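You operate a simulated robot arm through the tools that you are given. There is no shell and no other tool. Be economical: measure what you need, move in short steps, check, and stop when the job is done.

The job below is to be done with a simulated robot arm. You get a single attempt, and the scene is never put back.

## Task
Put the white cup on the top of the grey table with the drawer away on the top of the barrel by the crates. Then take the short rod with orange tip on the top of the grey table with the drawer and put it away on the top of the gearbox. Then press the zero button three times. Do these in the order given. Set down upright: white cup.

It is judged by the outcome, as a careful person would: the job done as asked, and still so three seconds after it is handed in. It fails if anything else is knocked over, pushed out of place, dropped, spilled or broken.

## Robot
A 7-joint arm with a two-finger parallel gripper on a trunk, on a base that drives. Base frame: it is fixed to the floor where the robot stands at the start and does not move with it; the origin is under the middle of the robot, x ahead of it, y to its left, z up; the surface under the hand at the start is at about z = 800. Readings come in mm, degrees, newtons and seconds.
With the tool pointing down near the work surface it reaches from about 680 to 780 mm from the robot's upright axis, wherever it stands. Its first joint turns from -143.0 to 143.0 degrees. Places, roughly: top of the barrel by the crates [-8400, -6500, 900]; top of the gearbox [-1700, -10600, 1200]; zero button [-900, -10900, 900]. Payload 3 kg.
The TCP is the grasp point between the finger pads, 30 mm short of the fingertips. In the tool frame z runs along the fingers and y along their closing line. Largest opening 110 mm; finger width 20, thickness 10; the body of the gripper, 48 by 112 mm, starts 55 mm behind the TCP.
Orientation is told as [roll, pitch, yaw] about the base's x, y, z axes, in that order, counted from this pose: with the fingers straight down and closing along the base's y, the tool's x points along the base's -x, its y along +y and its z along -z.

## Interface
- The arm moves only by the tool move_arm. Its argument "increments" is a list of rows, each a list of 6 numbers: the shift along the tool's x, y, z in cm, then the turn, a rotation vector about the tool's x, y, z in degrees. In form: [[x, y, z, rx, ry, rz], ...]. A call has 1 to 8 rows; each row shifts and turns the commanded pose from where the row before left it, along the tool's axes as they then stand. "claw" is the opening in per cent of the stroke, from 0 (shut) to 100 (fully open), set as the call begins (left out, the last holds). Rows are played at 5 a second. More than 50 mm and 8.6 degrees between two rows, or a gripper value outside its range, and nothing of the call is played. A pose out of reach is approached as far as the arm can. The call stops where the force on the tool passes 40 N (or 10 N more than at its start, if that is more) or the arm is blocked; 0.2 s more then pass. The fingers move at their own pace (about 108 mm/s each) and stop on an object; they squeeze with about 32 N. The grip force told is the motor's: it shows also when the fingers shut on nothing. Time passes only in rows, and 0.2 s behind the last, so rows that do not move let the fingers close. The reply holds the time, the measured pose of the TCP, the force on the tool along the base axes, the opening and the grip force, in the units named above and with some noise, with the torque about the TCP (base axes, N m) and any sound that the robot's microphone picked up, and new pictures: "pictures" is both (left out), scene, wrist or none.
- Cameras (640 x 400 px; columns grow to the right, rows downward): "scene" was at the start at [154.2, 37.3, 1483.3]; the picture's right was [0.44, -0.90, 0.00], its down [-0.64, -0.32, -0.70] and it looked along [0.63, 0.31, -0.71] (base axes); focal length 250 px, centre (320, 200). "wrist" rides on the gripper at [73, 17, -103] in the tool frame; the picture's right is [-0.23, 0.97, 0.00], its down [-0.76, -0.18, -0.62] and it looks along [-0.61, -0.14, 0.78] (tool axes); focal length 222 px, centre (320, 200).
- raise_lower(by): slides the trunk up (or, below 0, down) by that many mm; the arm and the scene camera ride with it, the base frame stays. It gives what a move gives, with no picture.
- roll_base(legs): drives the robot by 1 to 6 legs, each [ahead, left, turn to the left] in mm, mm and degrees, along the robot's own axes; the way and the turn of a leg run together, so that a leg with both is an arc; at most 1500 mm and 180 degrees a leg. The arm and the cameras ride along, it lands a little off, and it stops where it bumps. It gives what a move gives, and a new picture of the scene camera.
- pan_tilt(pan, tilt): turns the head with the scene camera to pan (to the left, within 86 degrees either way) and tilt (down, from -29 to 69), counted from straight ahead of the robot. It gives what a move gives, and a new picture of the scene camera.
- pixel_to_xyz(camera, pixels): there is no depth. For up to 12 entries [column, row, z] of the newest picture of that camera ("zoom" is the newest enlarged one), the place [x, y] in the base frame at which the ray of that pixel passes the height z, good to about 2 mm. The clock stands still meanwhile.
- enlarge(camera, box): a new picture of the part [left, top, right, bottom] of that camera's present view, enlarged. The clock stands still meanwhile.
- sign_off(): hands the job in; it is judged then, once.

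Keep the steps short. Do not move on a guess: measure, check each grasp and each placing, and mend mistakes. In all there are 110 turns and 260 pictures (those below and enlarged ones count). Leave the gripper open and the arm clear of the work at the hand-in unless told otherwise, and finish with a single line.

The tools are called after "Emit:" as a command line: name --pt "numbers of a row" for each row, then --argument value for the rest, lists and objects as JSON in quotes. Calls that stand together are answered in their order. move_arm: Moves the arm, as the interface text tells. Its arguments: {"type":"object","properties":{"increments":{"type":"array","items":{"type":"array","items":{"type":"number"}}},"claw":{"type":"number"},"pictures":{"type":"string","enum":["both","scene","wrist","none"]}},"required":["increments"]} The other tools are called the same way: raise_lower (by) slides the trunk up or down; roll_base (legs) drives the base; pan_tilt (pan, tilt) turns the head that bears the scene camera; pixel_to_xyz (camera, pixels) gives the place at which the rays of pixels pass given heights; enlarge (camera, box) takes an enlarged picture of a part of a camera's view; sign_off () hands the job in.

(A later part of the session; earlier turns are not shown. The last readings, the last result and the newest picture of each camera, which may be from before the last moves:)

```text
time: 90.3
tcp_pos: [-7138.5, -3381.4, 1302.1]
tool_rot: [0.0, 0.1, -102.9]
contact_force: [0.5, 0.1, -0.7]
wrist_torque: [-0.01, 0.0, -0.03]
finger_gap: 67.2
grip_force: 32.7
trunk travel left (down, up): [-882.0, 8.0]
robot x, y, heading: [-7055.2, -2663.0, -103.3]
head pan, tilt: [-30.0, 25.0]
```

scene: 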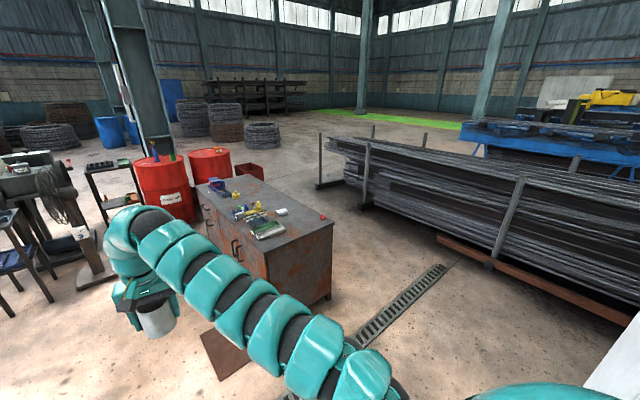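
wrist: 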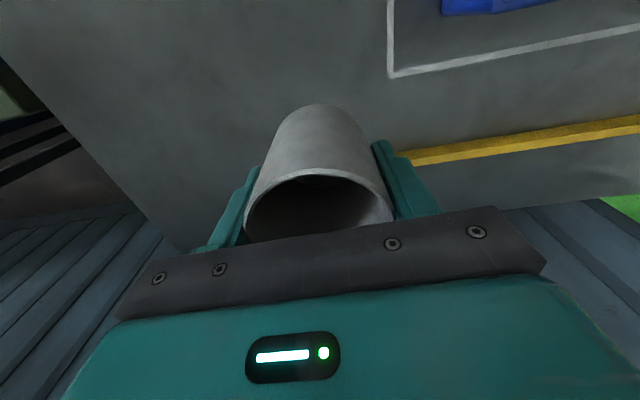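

Lane centre: go to y ≈ −3370, strafe right (−x) between the white and rusty cabinets to x ≈ −9000, then south.

Emit:
roll_base --legs '[[0, 0, 13], [700, 0, 0]]'

Emit:
roll_base --legs '[[0, -1000, 0]]'

```text
time: 94.9
tcp_pos: [-6964.3, -4083.4, 1301.7]
tool_rot: [-0.1, 0.0, -89.4]
contact_force: [0.6, -1.2, -0.7]
wrist_torque: [-0.01, 0.0, -0.01]
finger_gap: 67.3
grip_force: 32.4
trunk travel left (down, up): [-882.0, 8.0]
robot x, y, heading: [-7051.0, -3364.3, -89.2]
head pan, tilt: [-30.0, 25.0]
```

scene: 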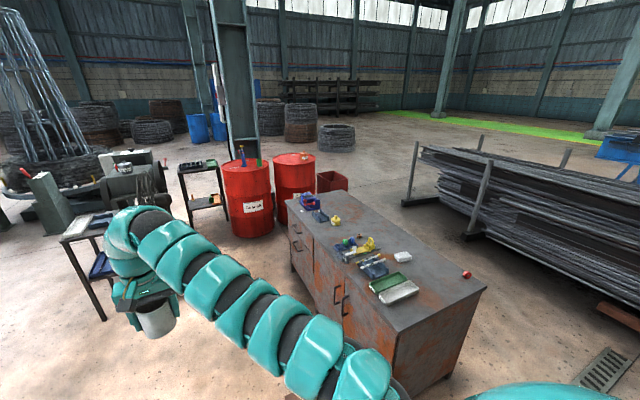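

```text
time: 99.9
tcp_pos: [-7956.6, -4075.6, 1301.2]
tool_rot: [0.0, 0.0, -91.9]
contact_force: [0.6, 0.7, -1.0]
wrist_torque: [0.01, 0.0, 0.04]
finger_gap: 67.3
grip_force: 32.2
trunk travel left (down, up): [-882.0, 8.0]
robot x, y, heading: [-8008.2, -3352.9, -91.8]
head pan, tilt: [-30.0, 25.0]
```

scene: 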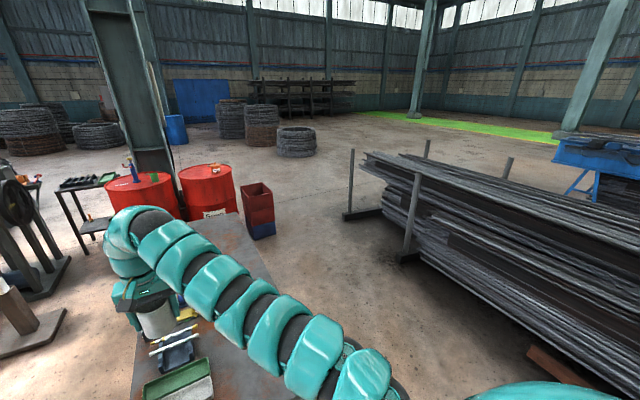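

Crates (258,205) stand right of the target barrel. Continuing the strafe, then south.

Emit:
pixel_to_xyz --camera "scene" --pixels '[[530, 350, 0], [400, 262, 0], [345, 215, 0], [262, 238, 0], [243, 182, 500], [272, 190, 500], [212, 170, 900]]'

Emit:
roll_base --legs '[[0, -900, 0], [0, 0, 2], [1100, 0, 0]]'

```text
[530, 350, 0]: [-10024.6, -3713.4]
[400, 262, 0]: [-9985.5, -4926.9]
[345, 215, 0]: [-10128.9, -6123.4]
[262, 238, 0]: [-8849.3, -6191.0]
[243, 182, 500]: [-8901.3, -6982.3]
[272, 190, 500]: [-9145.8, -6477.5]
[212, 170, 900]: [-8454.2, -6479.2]
```

```text
time: 110.3
tcp_pos: [-8815.5, -5128.7, 1302.2]
tool_rot: [0.1, 0.0, -88.7]
contact_force: [-0.5, -0.1, -0.3]
wrist_torque: [0.02, 0.01, -0.02]
finger_gap: 67.1
grip_force: 32.1
trunk travel left (down, up): [-882.0, 8.0]
robot x, y, heading: [-8909.4, -4409.7, -88.9]
head pan, tilt: [-30.0, 25.0]
```

scene: 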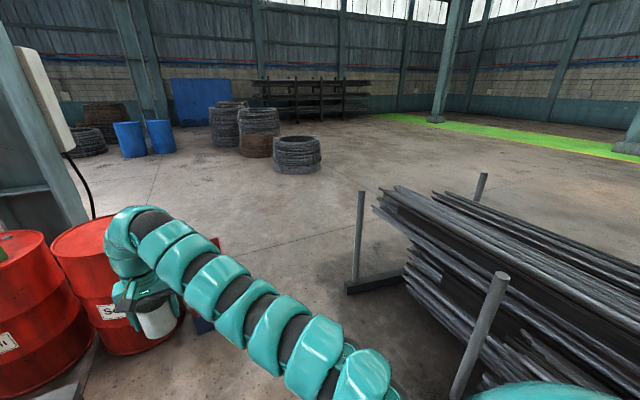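

Now look towards the barrel.

Emit:
pan_tilt --pan 15 --tilt 30

```text
time: 111.4
tcp_pos: [-8814.5, -5128.5, 1301.6]
tool_rot: [0.0, 0.0, -88.8]
contact_force: [0.6, -0.8, -0.5]
wrist_torque: [-0.02, 0.0, 0.03]
finger_gap: 67.2
grip_force: 32.1
trunk travel left (down, up): [-882.0, 8.0]
robot x, y, heading: [-8906.0, -4412.9, -88.7]
head pan, tilt: [15.0, 30.0]
```

scene: 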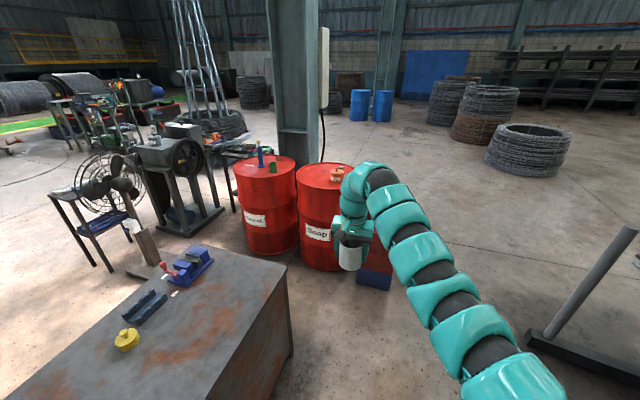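

Emit:
enlarge --camera "scene" --box '[260, 130, 420, 230]'

Emit:
pixel_to_xyz --camera "scene" --pixels '[[287, 267, 880], [291, 352, 0], [297, 182, 900], [316, 190, 900], [330, 163, 900], [320, 270, 0], [372, 285, 0], [390, 245, 500], [357, 287, 0]]'

```text
4.00 times, centred on (340, 180) of scene
```

zoom: 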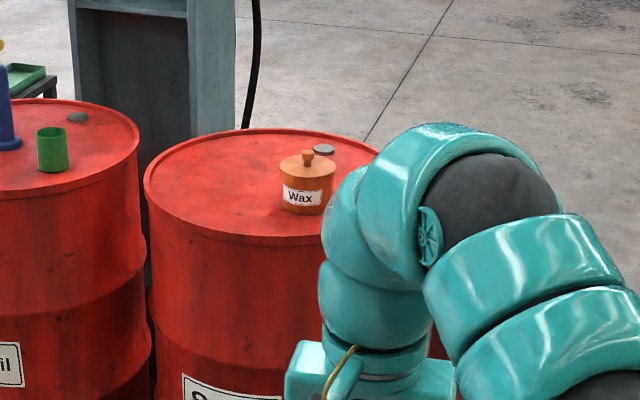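

```text
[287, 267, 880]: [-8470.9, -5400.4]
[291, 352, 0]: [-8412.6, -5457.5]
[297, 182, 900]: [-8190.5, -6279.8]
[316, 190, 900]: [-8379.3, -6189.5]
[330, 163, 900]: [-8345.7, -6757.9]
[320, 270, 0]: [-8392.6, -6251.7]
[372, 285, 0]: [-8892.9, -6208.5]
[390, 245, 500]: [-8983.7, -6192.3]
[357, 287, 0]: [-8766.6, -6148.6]
```

Barrel centre ≈ (−8390, −6480), near rim y ≈ −6190; crates' near edge y ≈ −6170; cabinet corner (−8440, −5430). I'll stand at about (−8830, −5720) facing −66°.

Emit:
roll_base --legs '[[1300, 40, 0], [0, 0, 22.5]]'

Emit:
pan_tilt --pan 10 --tilt 50

```text
time: 119.1
tcp_pos: [-8477.9, -6343.8, 1301.7]
tool_rot: [0.0, 0.1, -66.7]
contact_force: [0.3, -0.3, -0.7]
wrist_torque: [0.0, 0.03, 0.04]
finger_gap: 67.4
grip_force: 32.0
trunk travel left (down, up): [-882.0, 8.0]
robot x, y, heading: [-8831.5, -5716.9, -66.7]
head pan, tilt: [15.0, 30.0]
```

scene: 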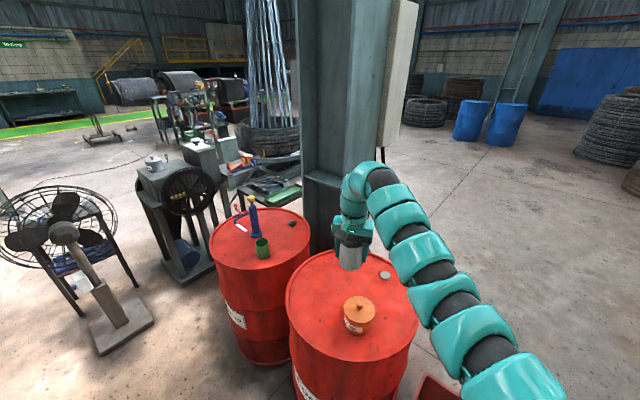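

```text
time: 119.9
tcp_pos: [-8478.4, -6344.6, 1301.7]
tool_rot: [0.1, 0.0, -66.8]
contact_force: [1.0, -0.3, -0.1]
wrist_torque: [0.01, -0.02, -0.01]
finger_gap: 66.9
grip_force: 31.9
trunk travel left (down, up): [-882.0, 8.0]
robot x, y, heading: [-8834.3, -5713.5, -66.5]
head pan, tilt: [10.0, 50.0]
```

scene: 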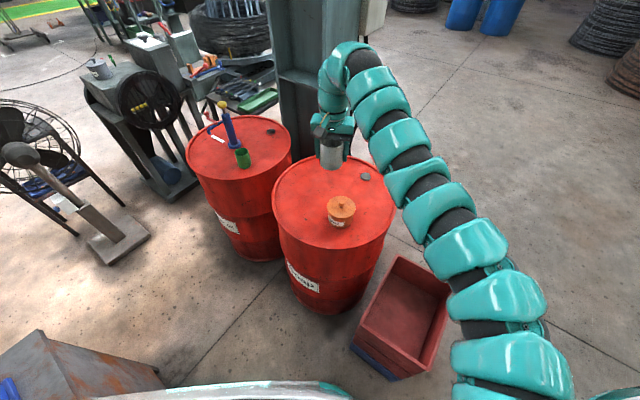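

Landed as planned. Now measuring the barrel rim and the Wax pot.

Emit:
pixel_to_xyz --camera "scene" --pixels '[[337, 224, 900], [341, 204, 960], [272, 200, 900], [395, 205, 900], [333, 250, 900], [333, 155, 900], [365, 177, 900], [327, 220, 900], [350, 220, 900]]'

Emit:
enlarge --camera "scene" --box '[255, 110, 415, 260]'

Emit:
enlarge --camera "wrist" --box '[0, 0, 640, 400]'

```text
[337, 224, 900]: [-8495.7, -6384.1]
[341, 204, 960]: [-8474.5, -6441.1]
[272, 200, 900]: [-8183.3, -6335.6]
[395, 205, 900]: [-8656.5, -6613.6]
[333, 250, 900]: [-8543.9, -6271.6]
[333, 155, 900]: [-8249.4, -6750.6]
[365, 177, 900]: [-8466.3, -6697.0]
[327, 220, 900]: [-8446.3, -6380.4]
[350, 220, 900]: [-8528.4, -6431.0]
```

```text
2.67 times, centred on (335, 185) of scene
```

zoom: 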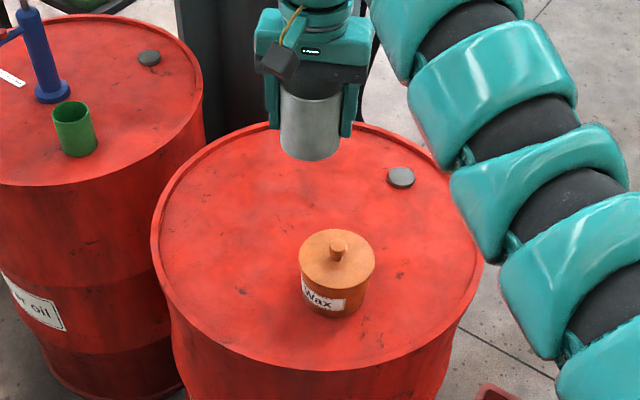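

```text
1.00 times, centred on (320, 200) of wrist (not enlarged: the box is as wide or as high as the picture)
```

zoom: 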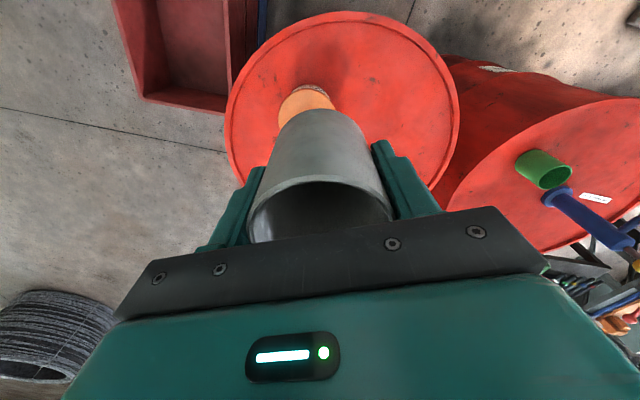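

The Wax pot (≈(−8488,−6408)) lies under the hand. A free spot is (−8350, −6340), on the barrel's left-front. I'll turn left 8° and reach out a bit.

Emit:
roll_base --legs '[[0, 0, 8.3]]'

Emit:
move_arm --pt "-2 0 0 0 0 0" --pt "-2 0 0 0 0 0" --pt "0 0 0 0 0 0"

```text
time: 121.0
tcp_pos: [-8389.5, -6284.5, 1301.6]
tool_rot: [-0.1, 0.0, -58.2]
contact_force: [0.1, 0.7, 0.3]
wrist_torque: [0.0, -0.01, -0.01]
finger_gap: 67.1
grip_force: 32.1
trunk travel left (down, up): [-882.0, 8.0]
robot x, y, heading: [-8830.9, -5716.0, -58.0]
head pan, tilt: [10.0, 50.0]
```

scene: 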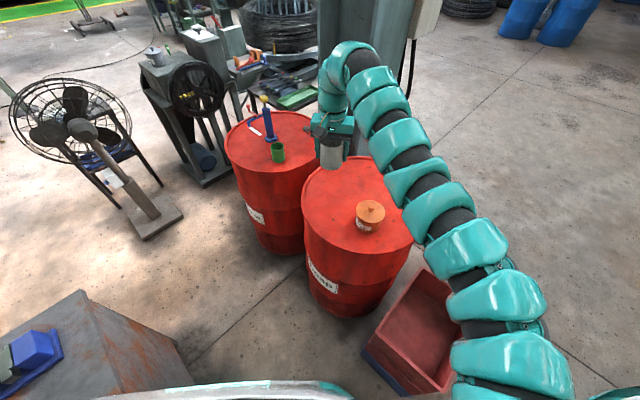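

```text
time: 121.8
tcp_pos: [-8373.6, -6313.8, 1300.8]
tool_rot: [0.0, 0.0, -58.2]
contact_force: [0.2, 0.4, -0.2]
wrist_torque: [-0.01, 0.04, -0.01]
finger_gap: 67.0
grip_force: 32.0
out of reach, approached as far as the arm can: row 2
trunk travel left (down, up): [-882.0, 8.0]
robot x, y, heading: [-8837.4, -5714.8, -57.9]
head pan, tilt: [10.0, 50.0]
```

scene: 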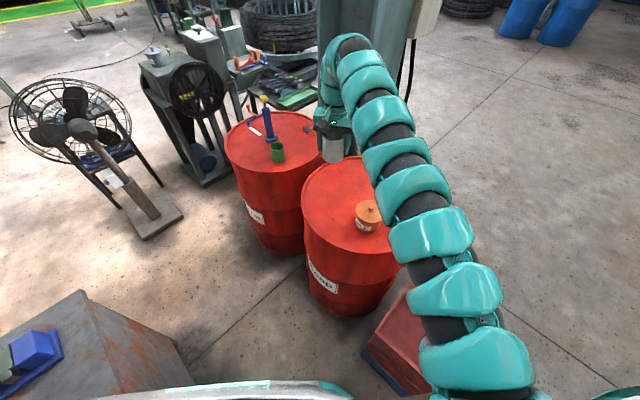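
wrist: 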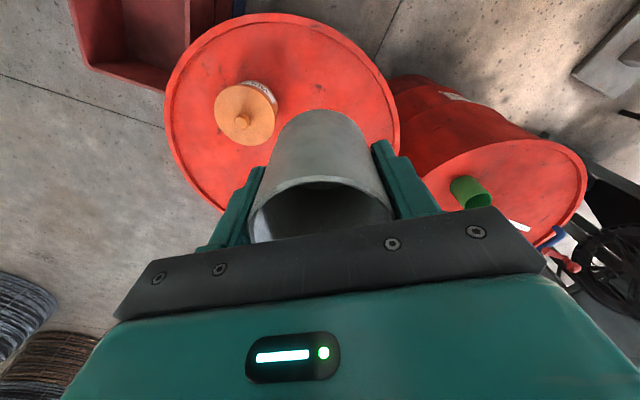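

Reach limit met; the base will supply the last 30 mm.

Emit:
roll_base --legs '[[32, 8, 0]]'

Emit:
enlarge --camera "wrist" --box '[0, 0, 640, 400]'

Emit:
pixel_to_xyz --camera "scene" --pixels '[[366, 222, 900], [366, 230, 900], [303, 208, 900], [355, 253, 900]]'

Emit:
pixel_to_xyz --camera "wrist" --pixels '[[257, 85, 900], [280, 12, 900], [165, 105, 900], [400, 135, 900], [280, 12, 920], [165, 105, 920], [400, 135, 920]]'

```text
time: 122.6
tcp_pos: [-8348.3, -6336.4, 1299.5]
tool_rot: [0.0, 0.0, -58.4]
contact_force: [0.3, -0.3, -0.3]
wrist_torque: [0.04, 0.06, 0.01]
finger_gap: 67.2
grip_force: 31.8
trunk travel left (down, up): [-882.0, 8.0]
robot x, y, heading: [-8810.6, -5736.8, -58.1]
head pan, tilt: [10.0, 50.0]
```

scene: 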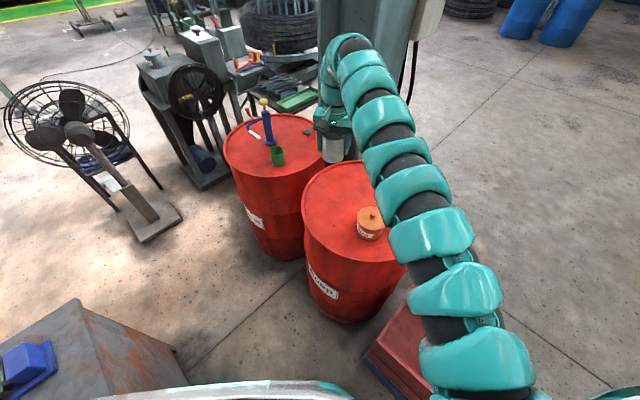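

```text
1.00 times, centred on (320, 200) of wrist (not enlarged: the box is as wide or as high as the picture)
```

zoom: 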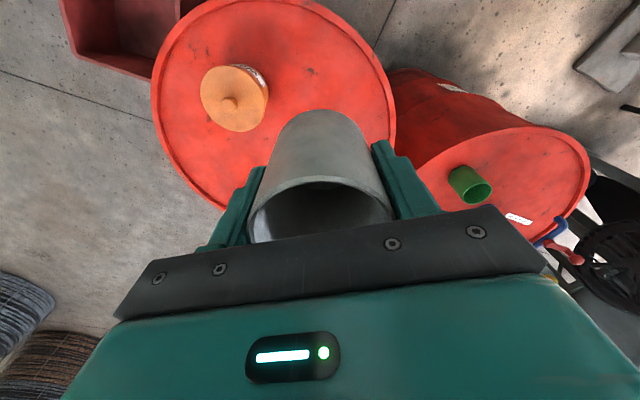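

```text
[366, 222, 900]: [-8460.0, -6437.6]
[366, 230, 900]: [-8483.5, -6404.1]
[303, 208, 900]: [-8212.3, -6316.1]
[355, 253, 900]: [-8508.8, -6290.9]
```

```text
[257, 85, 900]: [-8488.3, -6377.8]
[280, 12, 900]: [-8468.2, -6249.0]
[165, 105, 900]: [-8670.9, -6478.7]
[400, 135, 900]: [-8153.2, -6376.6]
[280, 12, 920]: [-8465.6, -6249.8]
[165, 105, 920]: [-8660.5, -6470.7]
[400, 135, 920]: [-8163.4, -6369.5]
```

Position good: 147 mm from the pot, well inside the rim. Lowering the trunk 310 mm so the cup hovers ~40 mm above the top.

Emit:
raise_lower --by -310

Emit:
pan_tilt --pan 5 --tilt 45

Emit:
enlarge --camera "scene" --box '[260, 100, 420, 200]'

```text
time: 125.7
tcp_pos: [-8349.7, -6335.4, 989.4]
tool_rot: [0.1, 0.0, -58.3]
contact_force: [-0.4, 0.3, -0.3]
wrist_torque: [0.0, -0.02, 0.0]
finger_gap: 67.2
grip_force: 32.1
trunk travel left (down, up): [-572.0, 318.0]
robot x, y, heading: [-8813.3, -5740.8, -58.6]
head pan, tilt: [10.0, 50.0]
```

```text
time: 126.3
tcp_pos: [-8349.9, -6335.1, 990.3]
tool_rot: [0.0, 0.0, -58.3]
contact_force: [-0.3, -0.1, 0.2]
wrist_torque: [-0.01, -0.02, 0.02]
finger_gap: 66.9
grip_force: 32.0
trunk travel left (down, up): [-572.0, 318.0]
robot x, y, heading: [-8810.9, -5740.6, -58.5]
head pan, tilt: [5.0, 45.0]
```

scene: 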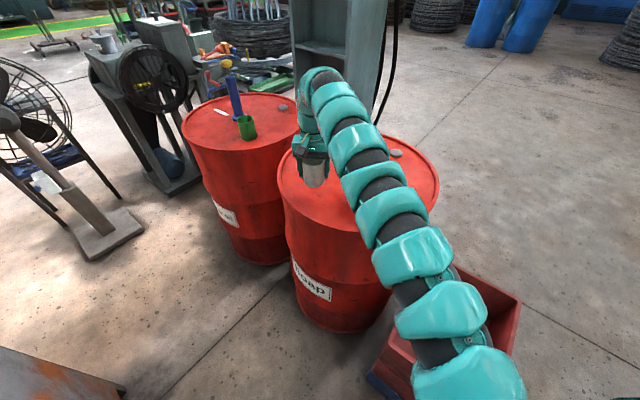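

```text
4.00 times, centred on (340, 150) of scene
```

zoom: 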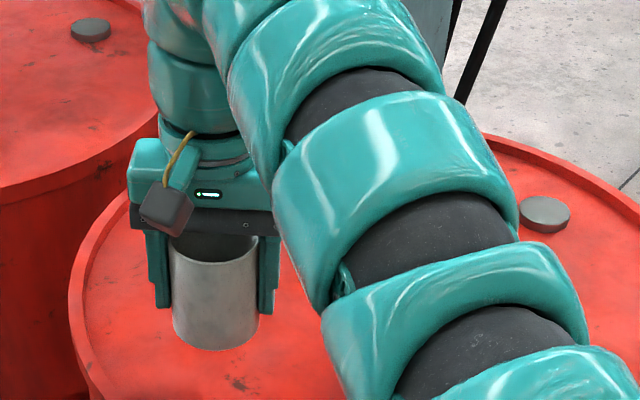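

Lowering gently: 30 mm, then small steps watching for force.

Emit:
move_arm --pt "0 0 1.5 0 0 0" --pt "0 0 1 0 0 0" --pt "0 0 0.5 0 0 0" --pt "0 0 0 0 0 0" --pictures "wrist"

Emit:
move_arm --pt "0 0 0.3 0 0 0" --pt "0 0 0 0 0 0" --pictures "none"

Emit:
move_arm --pt "0 0 0.3 0 0 0" --pt "0 0 0 0 0 0" --pictures "none"

Emit:
move_arm --pt "0 0 0.2 0 0 0" --pt "0 0 0 0 0 0" --pictures "scene"

```text
time: 127.3
tcp_pos: [-8349.5, -6334.6, 960.6]
tool_rot: [0.0, 0.1, -58.3]
contact_force: [0.2, -0.3, 0.1]
wrist_torque: [-0.02, 0.0, 0.01]
finger_gap: 67.1
grip_force: 32.4
trunk travel left (down, up): [-572.0, 318.0]
robot x, y, heading: [-8809.2, -5739.5, -58.2]
head pan, tilt: [5.0, 45.0]
```

wrist: 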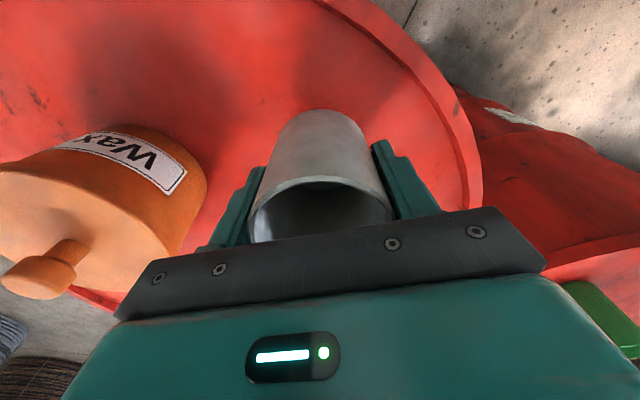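

```text
time: 128.0
tcp_pos: [-8350.4, -6335.5, 957.7]
tool_rot: [-0.1, 0.1, -58.4]
contact_force: [0.4, -0.6, -0.5]
wrist_torque: [0.01, 0.04, -0.02]
finger_gap: 67.4
grip_force: 31.6
trunk travel left (down, up): [-572.0, 318.0]
robot x, y, heading: [-8812.5, -5737.8, -58.4]
head pan, tilt: [5.0, 45.0]
```

```text
time: 128.6
tcp_pos: [-8350.3, -6334.2, 956.2]
tool_rot: [0.0, 0.0, -58.3]
contact_force: [0.2, 0.7, -0.3]
wrist_torque: [0.06, -0.02, -0.03]
finger_gap: 67.1
grip_force: 31.9
trunk travel left (down, up): [-572.0, 318.0]
robot x, y, heading: [-8808.8, -5740.6, -58.1]
head pan, tilt: [5.0, 45.0]
```

```text
time: 129.2
tcp_pos: [-8349.6, -6334.2, 953.4]
tool_rot: [0.0, 0.0, -58.2]
contact_force: [0.6, -0.4, -0.3]
wrist_torque: [0.01, 0.07, 0.0]
finger_gap: 67.1
grip_force: 32.3
trunk travel left (down, up): [-572.0, 318.0]
robot x, y, heading: [-8809.5, -5739.4, -58.2]
head pan, tilt: [5.0, 45.0]
```

scene: 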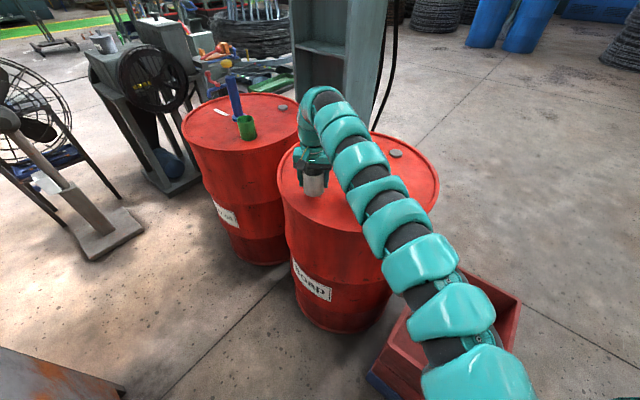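

No contact yet. Continuing 2 mm steps.

Emit:
move_arm --pt "0 0 0.2 0 0 0" --pt "0 0 0 0 0 0" --pictures "none"

Emit:
move_arm --pt "0 0 0.2 0 0 0" --pt "0 0 0 0 0 0" --pictures "none"

Emit:
enlarge --camera "scene" --box '[270, 130, 366, 190]'

```text
time: 129.8
tcp_pos: [-8349.5, -6335.8, 950.8]
tool_rot: [0.0, 0.0, -58.3]
contact_force: [-0.2, -0.5, -0.3]
wrist_torque: [-0.05, -0.02, -0.03]
finger_gap: 67.1
grip_force: 32.1
trunk travel left (down, up): [-572.0, 318.0]
robot x, y, heading: [-8806.5, -5738.6, -58.3]
head pan, tilt: [5.0, 45.0]
```

```text
time: 130.3
tcp_pos: [-8348.9, -6335.6, 948.5]
tool_rot: [0.0, 0.0, -58.3]
contact_force: [0.4, 0.0, -0.6]
wrist_torque: [0.0, 0.02, -0.01]
finger_gap: 67.3
grip_force: 32.6
trunk travel left (down, up): [-572.0, 318.0]
robot x, y, heading: [-8811.5, -5740.6, -58.3]
head pan, tilt: [5.0, 45.0]
```

```text
6.67 times, centred on (318, 160) of scene
```

zoom: 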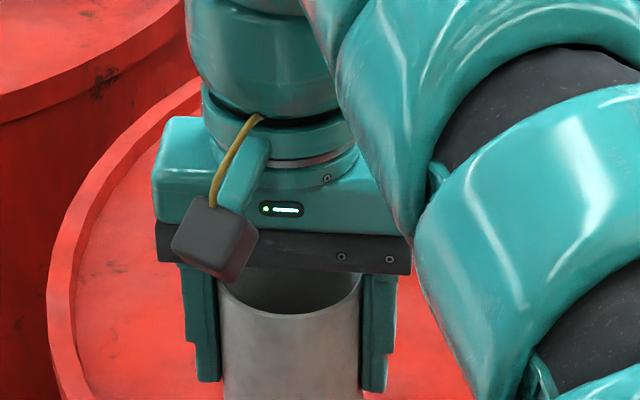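

Emit:
move_arm --pt "0 0 0.2 0 0 0" --pt "0 0 0.2 0 0 0" --pictures "none"

Emit:
move_arm --pt "0 0 0.2 0 0 0" --pt "0 0 0 0 0 0" --pictures "none"

Emit:
enlarge --camera "scene" --box '[270, 145, 366, 205]'

```text
time: 130.9
tcp_pos: [-8348.2, -6335.8, 945.4]
tool_rot: [0.0, 0.0, -58.2]
contact_force: [-0.2, -0.2, 0.5]
wrist_torque: [-0.05, 0.02, 0.0]
finger_gap: 67.2
grip_force: 32.0
trunk travel left (down, up): [-572.0, 318.0]
robot x, y, heading: [-8809.7, -5740.3, -58.3]
head pan, tilt: [5.0, 45.0]
```

```text
time: 131.6
tcp_pos: [-8348.7, -6335.8, 943.2]
tool_rot: [0.0, 0.0, -58.3]
contact_force: [0.5, 0.0, -0.1]
wrist_torque: [-0.02, 0.01, 0.0]
finger_gap: 67.1
grip_force: 31.8
trunk travel left (down, up): [-572.0, 318.0]
robot x, y, heading: [-8807.4, -5739.3, -58.4]
head pan, tilt: [5.0, 45.0]
```

```text
6.67 times, centred on (318, 175) of scene
```

zoom: 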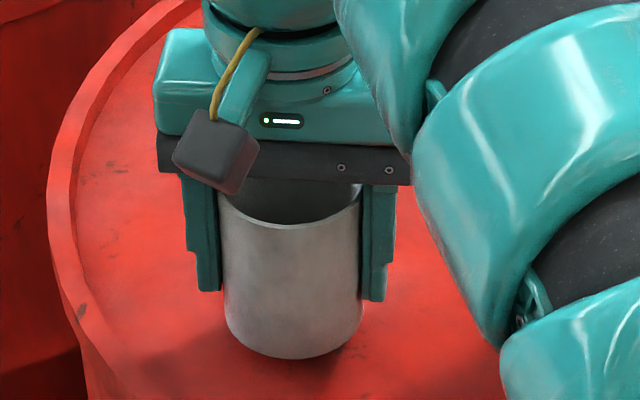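

Emit:
pixel_to_xyz --camera "zoom" --pixels '[[295, 358, 880], [295, 358, 885], [295, 358, 890], [295, 358, 895]]'

Emit:
move_arm --pt "0 0 0.2 0 0 0" --pt "0 0 0 0 0 0" --pictures "none"

Emit:
move_arm --pt "0 0 0.2 0 0 0" --pt "0 0 0 0 0 0" --pictures "none"

```text
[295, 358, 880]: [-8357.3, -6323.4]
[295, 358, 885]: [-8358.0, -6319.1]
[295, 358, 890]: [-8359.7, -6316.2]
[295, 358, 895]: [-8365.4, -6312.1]
```

```text
time: 132.2
tcp_pos: [-8349.2, -6335.7, 940.0]
tool_rot: [0.0, 0.0, -58.2]
contact_force: [0.0, 0.0, -1.3]
wrist_torque: [-0.02, 0.0, -0.02]
finger_gap: 67.5
grip_force: 31.4
trunk travel left (down, up): [-572.0, 318.0]
robot x, y, heading: [-8812.4, -5737.1, -58.3]
head pan, tilt: [5.0, 45.0]
```

```text
time: 132.8
tcp_pos: [-8348.4, -6336.7, 938.8]
tool_rot: [0.0, 0.0, -58.3]
contact_force: [0.4, 0.0, -0.2]
wrist_torque: [-0.01, 0.03, -0.01]
finger_gap: 67.2
grip_force: 31.6
trunk travel left (down, up): [-572.0, 318.0]
robot x, y, heading: [-8809.9, -5736.4, -58.0]
head pan, tilt: [5.0, 45.0]
```

Emit:
move_arm --pt "0 0 0.2 0 0 0" --pt "0 0 0 0 0 0" --pictures "none"

Emit:
move_arm --pt "0 0 0.2 0 0 0" --pt "0 0 0 0 0 0" --pictures "none"

Emit:
move_arm --pt "0 0 0.2 0 0 0" --pt "0 0 0 0 0 0" --pictures "none"

Emit:
enlarge --camera "scene" --box '[270, 145, 366, 205]'

```text
time: 133.3
tcp_pos: [-8349.9, -6334.8, 936.1]
tool_rot: [0.1, -0.1, -58.3]
contact_force: [-0.1, 1.5, -0.3]
wrist_torque: [0.0, -0.02, 0.0]
finger_gap: 66.8
grip_force: 31.7
trunk travel left (down, up): [-572.0, 318.0]
robot x, y, heading: [-8813.9, -5738.6, -58.2]
head pan, tilt: [5.0, 45.0]
```

```text
time: 133.9
tcp_pos: [-8348.9, -6334.2, 934.8]
tool_rot: [0.0, -0.1, -58.3]
contact_force: [-0.2, 0.6, 0.1]
wrist_torque: [-0.01, 0.0, 0.02]
finger_gap: 67.1
grip_force: 32.1
trunk travel left (down, up): [-572.0, 318.0]
robot x, y, heading: [-8809.2, -5736.4, -58.1]
head pan, tilt: [5.0, 45.0]
```

```text
time: 134.6
tcp_pos: [-8348.7, -6335.9, 933.3]
tool_rot: [0.0, 0.1, -58.2]
contact_force: [0.3, -0.5, -0.6]
wrist_torque: [0.0, -0.01, -0.01]
finger_gap: 67.1
grip_force: 32.1
trunk travel left (down, up): [-572.0, 318.0]
robot x, y, heading: [-8811.2, -5737.7, -58.1]
head pan, tilt: [5.0, 45.0]
```

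```text
6.67 times, centred on (318, 175) of scene
```

zoom: 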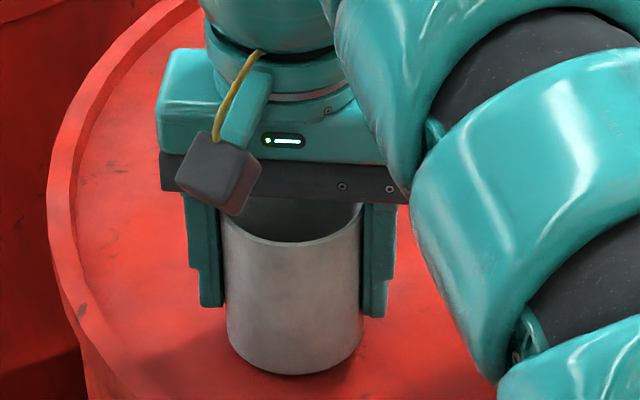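

The cup still descends freely; the shadow converges. Continuing.

Emit:
move_arm --pt "0 0 0.2 0 0 0" --pt "0 0 0.2 0 0 0" --pictures "none"

Emit:
move_arm --pt "0 0 0.2 0 0 0" --pt "0 0 0 0 0 0" --pictures "none"

Emit:
move_arm --pt "0 0 0.2 0 0 0" --pt "0 0 0 0 0 0" --pictures "none"

Emit:
enlarge --camera "scene" --box '[270, 155, 366, 215]'

```text
time: 135.2
tcp_pos: [-8349.6, -6336.6, 931.3]
tool_rot: [0.0, -0.2, -58.1]
contact_force: [1.5, 0.6, 11.7]
wrist_torque: [0.03, -0.02, 0.03]
finger_gap: 67.3
grip_force: 33.0
trunk travel left (down, up): [-572.0, 318.0]
robot x, y, heading: [-8807.7, -5738.2, -58.3]
head pan, tilt: [5.0, 45.0]
```

```text
time: 135.8
tcp_pos: [-8351.3, -6335.1, 929.4]
tool_rot: [0.1, -0.4, -58.4]
contact_force: [5.7, -4.1, 26.9]
wrist_torque: [0.08, -0.27, -0.13]
finger_gap: 67.4
grip_force: 32.3
trunk travel left (down, up): [-572.0, 318.0]
robot x, y, heading: [-8815.2, -5741.7, -58.3]
head pan, tilt: [5.0, 45.0]
```

```text
time: 136.3
tcp_pos: [-8350.6, -6334.8, 927.3]
tool_rot: [0.1, -0.1, -58.3]
contact_force: [-0.2, -2.8, 27.8]
wrist_torque: [-0.07, 0.04, 0.01]
finger_gap: 67.3
grip_force: 31.7
trunk travel left (down, up): [-572.0, 318.0]
robot x, y, heading: [-8813.7, -5736.4, -58.1]
head pan, tilt: [5.0, 45.0]
```

```text
6.67 times, centred on (318, 185) of scene
```

zoom: 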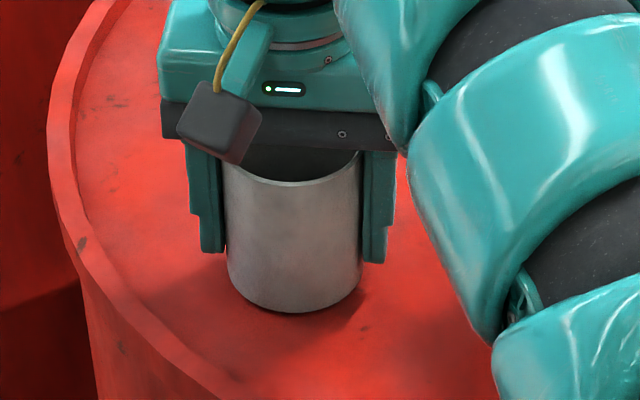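

Contact felt (28 N): the cup stands on the barrel top. I'll ease 4 mm up and open.

Emit:
move_arm --pt "0 0 -0.3 0 0 0" --pt "0 0 0 0 0 0" --pictures "none"

Emit:
move_arm --pt "0 0 0 0 0 0" --pt "0 0 0 0 0 0" --pt "0 0 0 0 0 0" --claw 88 --pictures "wrist"

```text
time: 136.9
tcp_pos: [-8351.1, -6333.9, 926.8]
tool_rot: [-0.1, 0.1, -58.3]
contact_force: [-4.1, 1.3, 8.2]
wrist_torque: [-0.01, 0.0, -0.03]
finger_gap: 67.3
grip_force: 32.6
trunk travel left (down, up): [-572.0, 318.0]
robot x, y, heading: [-8810.3, -5737.8, -58.0]
head pan, tilt: [5.0, 45.0]
```

```text
time: 137.8
tcp_pos: [-8348.4, -6335.3, 927.1]
tool_rot: [0.0, 0.0, -58.2]
contact_force: [-0.2, -0.2, -0.3]
wrist_torque: [0.01, -0.02, -0.03]
finger_gap: 96.8
grip_force: 0.2
trunk travel left (down, up): [-572.0, 318.0]
robot x, y, heading: [-8815.1, -5738.8, -58.3]
head pan, tilt: [5.0, 45.0]
```

wrist: 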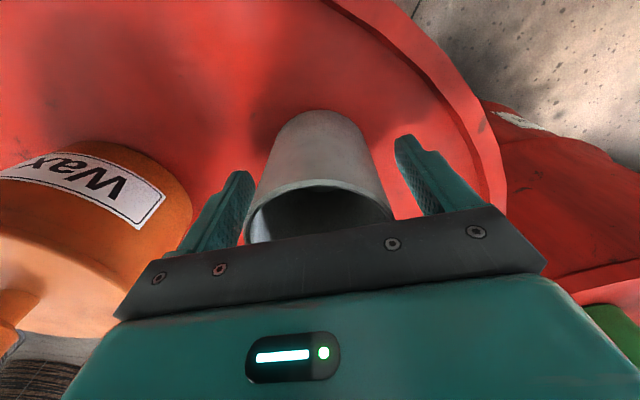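

The cup stands free between the fingers. Raising straight up with the trunk.

Emit:
raise_lower --by 200

Emit:
pan_tilt --pan 10 --tilt 50

Emit:
enlarge --camera "wrist" --box '[0, 0, 640, 400]'

```text
time: 139.9
tcp_pos: [-8349.1, -6335.0, 1126.8]
tool_rot: [0.0, 0.1, -58.3]
contact_force: [-0.3, -0.5, -0.6]
wrist_torque: [0.03, 0.0, 0.0]
finger_gap: 96.9
grip_force: 0.1
trunk travel left (down, up): [-772.0, 118.0]
robot x, y, heading: [-8812.7, -5737.6, -58.2]
head pan, tilt: [5.0, 45.0]
```

```text
time: 140.6
tcp_pos: [-8349.0, -6335.2, 1127.6]
tool_rot: [0.0, 0.0, -58.2]
contact_force: [0.1, -0.4, -0.1]
wrist_torque: [0.01, -0.02, -0.02]
finger_gap: 96.8
grip_force: 0.1
trunk travel left (down, up): [-772.0, 118.0]
robot x, y, heading: [-8812.1, -5738.5, -58.2]
head pan, tilt: [10.0, 50.0]
```

scene: 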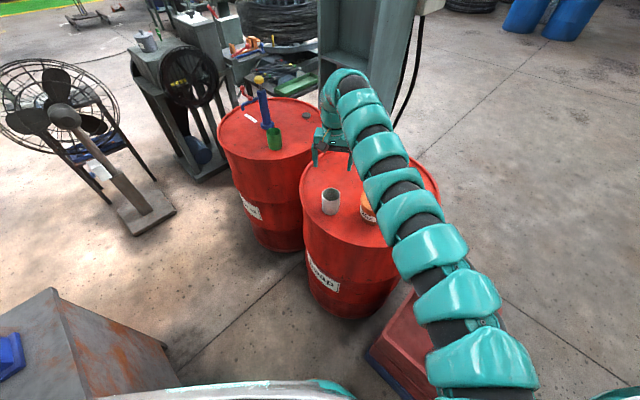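

```text
1.00 times, centred on (320, 200) of wrist (not enlarged: the box is as wide or as high as the picture)
```

zoom: 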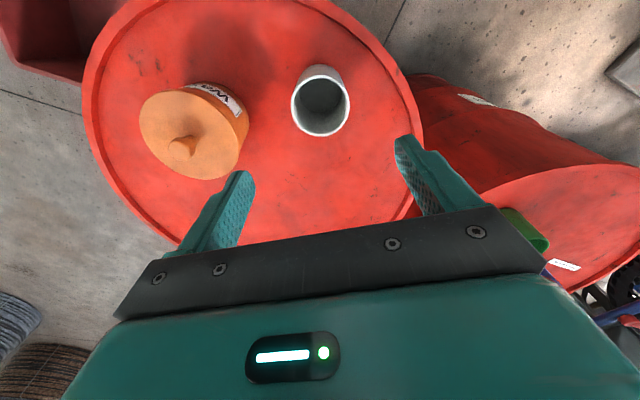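

The white cup stands upright on the barrel, away from the pot. Now back the way I came: raise trunk, turn away, reverse north.

Emit:
raise_lower --by 110

Emit:
roll_base --legs '[[0, 0, -31], [-1250, -80, 0], [-1100, 0, 0]]'

```text
time: 142.0
tcp_pos: [-8348.8, -6335.2, 1237.1]
tool_rot: [0.1, 0.1, -58.3]
contact_force: [-0.4, 0.3, 0.5]
wrist_torque: [0.03, 0.0, -0.03]
finger_gap: 96.6
grip_force: 0.0
trunk travel left (down, up): [-882.0, 8.0]
robot x, y, heading: [-8809.4, -5736.6, -58.1]
head pan, tilt: [10.0, 50.0]
```

```text
time: 155.3
tcp_pos: [-8792.6, -4085.8, 1238.0]
tool_rot: [0.0, 0.0, -91.2]
contact_force: [-0.1, -0.4, -0.4]
wrist_torque: [-0.02, 0.01, 0.0]
finger_gap: 96.7
grip_force: 0.0
trunk travel left (down, up): [-882.0, 8.0]
robot x, y, heading: [-8859.3, -3334.9, -91.2]
head pan, tilt: [10.0, 50.0]
```

scene: 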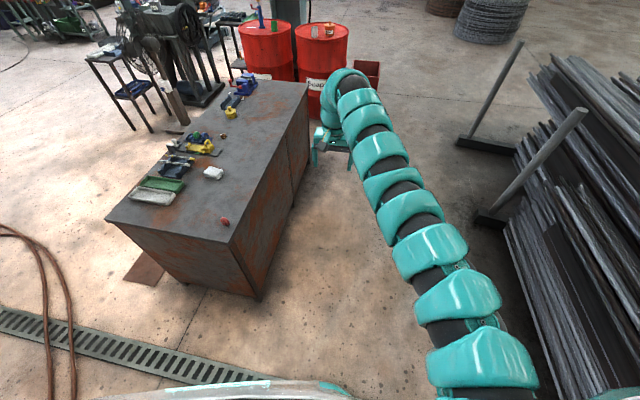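

Clear. Strafe left 1850 mm, turn to face ~70°, and drive the open floor back to (−5500, 814).

Emit:
roll_base --legs '[[0, 1500, 0], [0, 350, 0]]'

Emit:
pan_tilt --pan 0 --tilt 25

Emit:
roll_base --legs '[[0, 0, 161]]'

```text
time: 164.7
tcp_pos: [-6955.8, -4163.0, 1237.6]
tool_rot: [-0.1, 0.0, -92.8]
contact_force: [0.7, 0.1, -0.3]
wrist_torque: [-0.01, 0.02, 0.03]
finger_gap: 96.9
grip_force: 0.1
trunk travel left (down, up): [-882.0, 8.0]
robot x, y, heading: [-6998.3, -3410.5, -92.9]
head pan, tilt: [10.0, 50.0]
```

scene: 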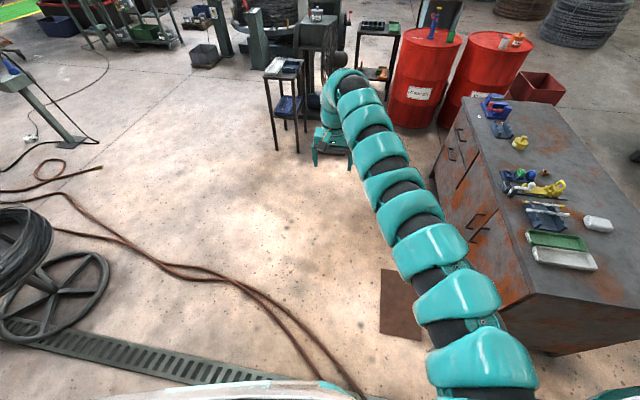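

```text
time: 165.6
tcp_pos: [-6957.8, -4163.2, 1238.4]
tool_rot: [0.1, 0.0, -92.9]
contact_force: [-0.8, 0.9, 0.6]
wrist_torque: [0.01, -0.02, -0.05]
finger_gap: 96.8
grip_force: 0.0
trunk travel left (down, up): [-882.0, 8.0]
robot x, y, heading: [-7001.5, -3408.9, -93.0]
head pan, tilt: [0.0, 25.0]
```

scene: 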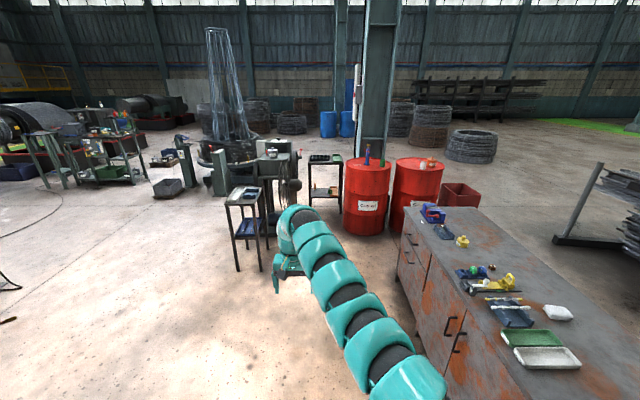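

```text
time: 172.5
tcp_pos: [-6783.2, -2686.8, 1238.1]
tool_rot: [0.0, 0.0, 67.5]
contact_force: [-0.1, 0.7, -0.6]
wrist_torque: [0.03, 0.03, 0.0]
finger_gap: 96.9
grip_force: 0.1
trunk travel left (down, up): [-882.0, 8.0]
robot x, y, heading: [-6995.3, -3405.5, 67.8]
head pan, tilt: [0.0, 25.0]
```

scene: 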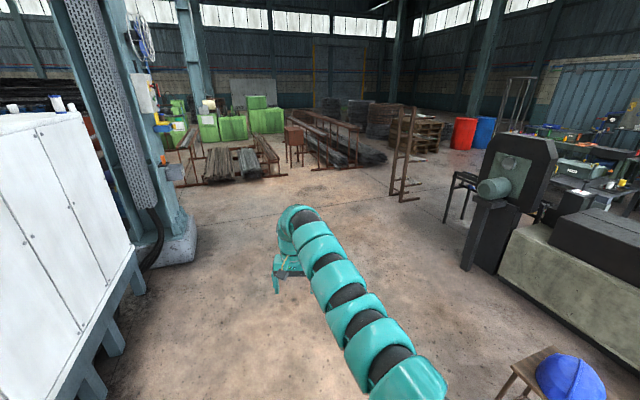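

The way is clear ahead. Driving to about (−5500, 850) and turning east.

Emit:
roll_base --legs '[[0, 0, 2.5], [1500, 0, 0], [1500, 0, 0], [1430, 0, 0], [0, 0, -70]]'

```text
time: 196.7
tcp_pos: [-4771.8, 762.1, 1236.8]
tool_rot: [0.0, 0.0, 1.1]
contact_force: [0.1, 0.5, 0.0]
wrist_torque: [0.0, 0.0, -0.01]
finger_gap: 97.0
grip_force: 0.1
trunk travel left (down, up): [-882.0, 8.0]
robot x, y, heading: [-5520.0, 672.5, 1.1]
head pan, tilt: [0.0, 25.0]
```

scene: 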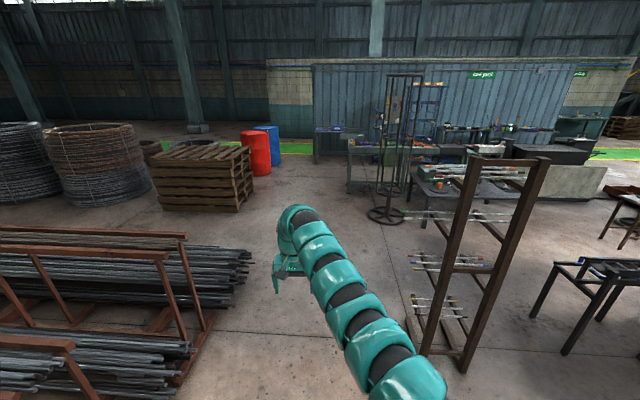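

Driving east along y ≈ 930 to about x = −1000.

Emit:
roll_base --legs '[[1500, 230, 0], [0, 0, -1], [1500, 0, 0], [1500, 0, 0]]'

```text
refused: leg 1 is longer than a leg can be; nothing moved
```

Emit:
roll_base --legs '[[1400, 230, 0], [0, 0, -1], [1500, 0, 0], [1500, 0, 0]]'

```text
time: 218.2
tcp_pos: [-371.1, 870.9, 1237.2]
tool_rot: [0.1, 0.1, -3.2]
contact_force: [-0.4, -0.6, 0.4]
wrist_torque: [-0.02, 0.0, -0.01]
finger_gap: 96.7
grip_force: 0.1
trunk travel left (down, up): [-882.0, 8.0]
robot x, y, heading: [-1124.1, 833.5, -3.2]
head pan, tilt: [0.0, 25.0]
```

scene: 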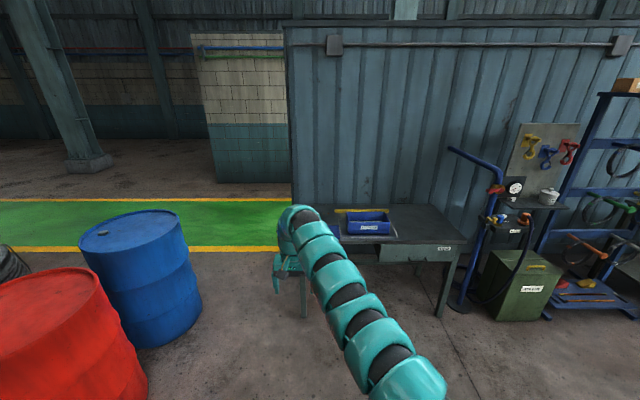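

Table ahead again. Measuring the blue drum before the final approach.

Emit:
pixel_to_xyz --camera "scene" --pixels '[[200, 312, 0], [148, 400, 0], [186, 240, 880], [140, 232, 880], [304, 318, 0]]'

Emit:
roll_base --legs '[[0, 0, 3], [700, -100, 0]]'

Emit:
pan_tilt --pan 0 --tilt 45

```text
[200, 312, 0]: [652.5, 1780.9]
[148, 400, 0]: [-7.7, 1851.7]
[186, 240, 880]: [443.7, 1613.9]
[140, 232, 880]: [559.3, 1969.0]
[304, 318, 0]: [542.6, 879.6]
```

```text
time: 222.5
tcp_pos: [325.0, 815.4, 1235.8]
tool_rot: [0.0, 0.1, 0.3]
contact_force: [-0.6, 0.1, 0.0]
wrist_torque: [-0.01, 0.02, -0.02]
finger_gap: 96.9
grip_force: 0.1
trunk travel left (down, up): [-882.0, 8.0]
robot x, y, heading: [-426.8, 732.5, 0.5]
head pan, tilt: [0.0, 25.0]
```

scene: 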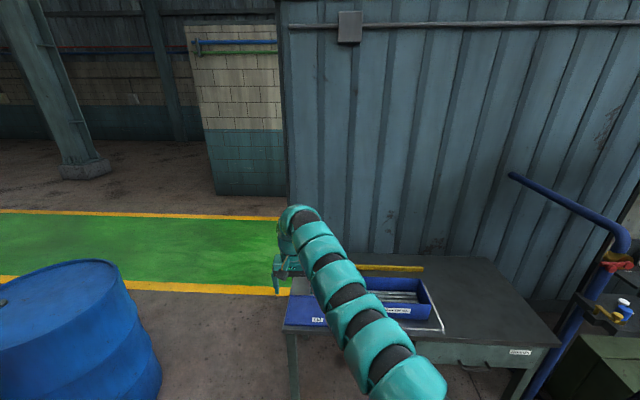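

```text
time: 223.3
tcp_pos: [325.1, 815.5, 1238.3]
tool_rot: [-0.1, 0.0, 0.3]
contact_force: [-0.4, 0.3, 0.3]
wrist_torque: [0.01, -0.02, -0.02]
finger_gap: 96.6
grip_force: 0.1
trunk travel left (down, up): [-882.0, 8.0]
robot x, y, heading: [-426.7, 736.4, 0.5]
head pan, tilt: [0.0, 45.0]
```

scene: 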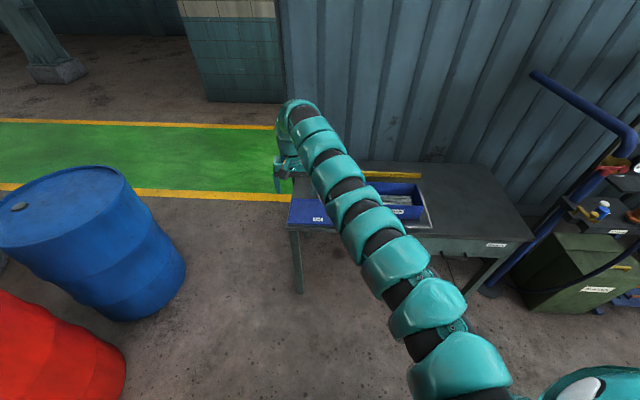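

Drum is clear (y > 1600). Final approach to about (113, 655), with the rod then ahead at (893, 732).

Emit:
roll_base --legs '[[500, -80, 0]]'

Emit:
pan_tilt --pan 15 --tilt 50

Emit:
enlarge --camera "wrist" --box '[0, 0, 640, 400]'

```text
time: 226.2
tcp_pos: [811.0, 741.4, 1235.7]
tool_rot: [0.1, 0.1, 0.2]
contact_force: [0.1, 0.2, -0.5]
wrist_torque: [-0.02, -0.01, 0.0]
finger_gap: 96.8
grip_force: 0.1
trunk travel left (down, up): [-882.0, 8.0]
robot x, y, heading: [60.3, 654.4, 0.4]
head pan, tilt: [0.0, 45.0]
```

scene: 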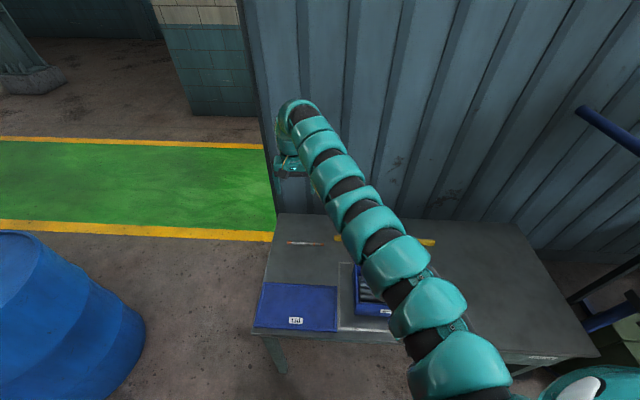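

```text
time: 227.0
tcp_pos: [811.2, 741.3, 1237.3]
tool_rot: [0.1, 0.0, 0.3]
contact_force: [1.2, 1.2, 1.3]
wrist_torque: [0.0, 0.01, 0.01]
finger_gap: 96.8
grip_force: 0.1
trunk travel left (down, up): [-882.0, 8.0]
robot x, y, heading: [61.4, 656.5, 0.7]
head pan, tilt: [15.0, 50.0]
```

scene: 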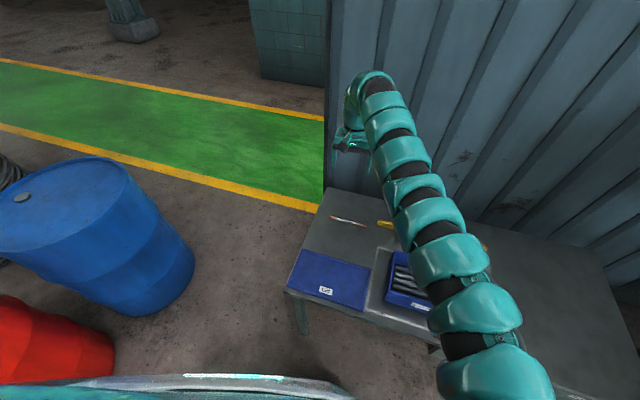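

```text
1.00 times, centred on (320, 200) of wrist (not enlarged: the box is as wide or as high as the picture)
```

zoom: 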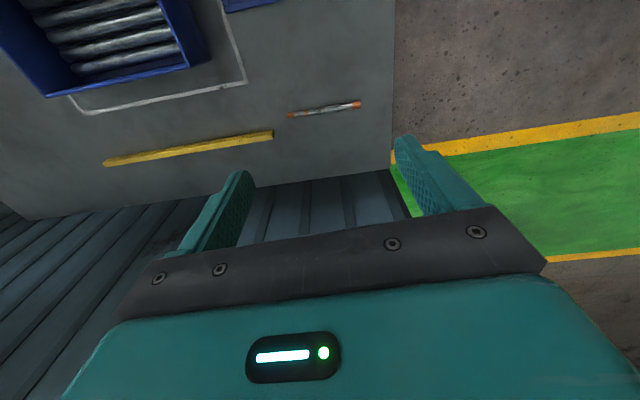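

Rod seen clearly in the wrist view at (288–361, 102–117). Measuring it and enlarging.

Emit:
pixel_to_xyz --camera "wrist" --pixels '[[288, 116, 808], [361, 103, 808], [324, 110, 808], [273, 135, 820]]'

Emit:
pixel_to_xyz --camera "scene" --pixels '[[331, 216, 808], [366, 226, 808], [330, 187, 800]]'

Emit:
enlarge --camera "wrist" --box '[260, 70, 388, 150]'

Emit:
enlarge --camera "scene" --box '[300, 190, 396, 250]'

```text
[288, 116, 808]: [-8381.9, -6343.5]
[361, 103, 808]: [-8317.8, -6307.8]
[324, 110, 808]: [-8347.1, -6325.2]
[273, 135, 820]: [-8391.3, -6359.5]
```

```text
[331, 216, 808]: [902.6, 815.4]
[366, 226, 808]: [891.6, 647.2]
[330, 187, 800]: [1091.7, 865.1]
```

```text
5.00 times, centred on (324, 110) of wrist
```

zoom: 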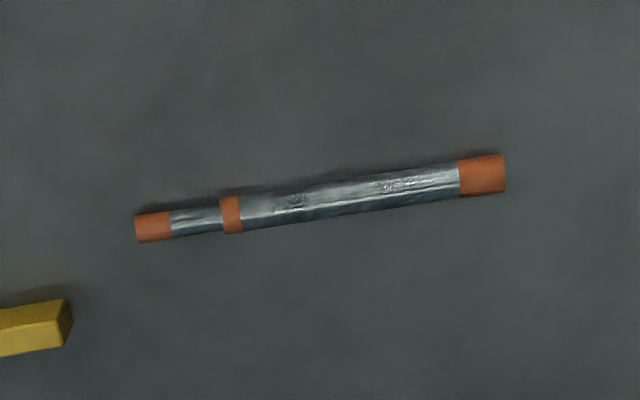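

```text
6.67 times, centred on (348, 220) of scene
```

zoom: 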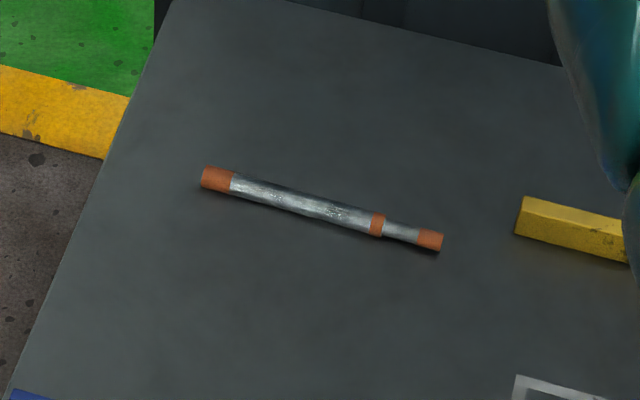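

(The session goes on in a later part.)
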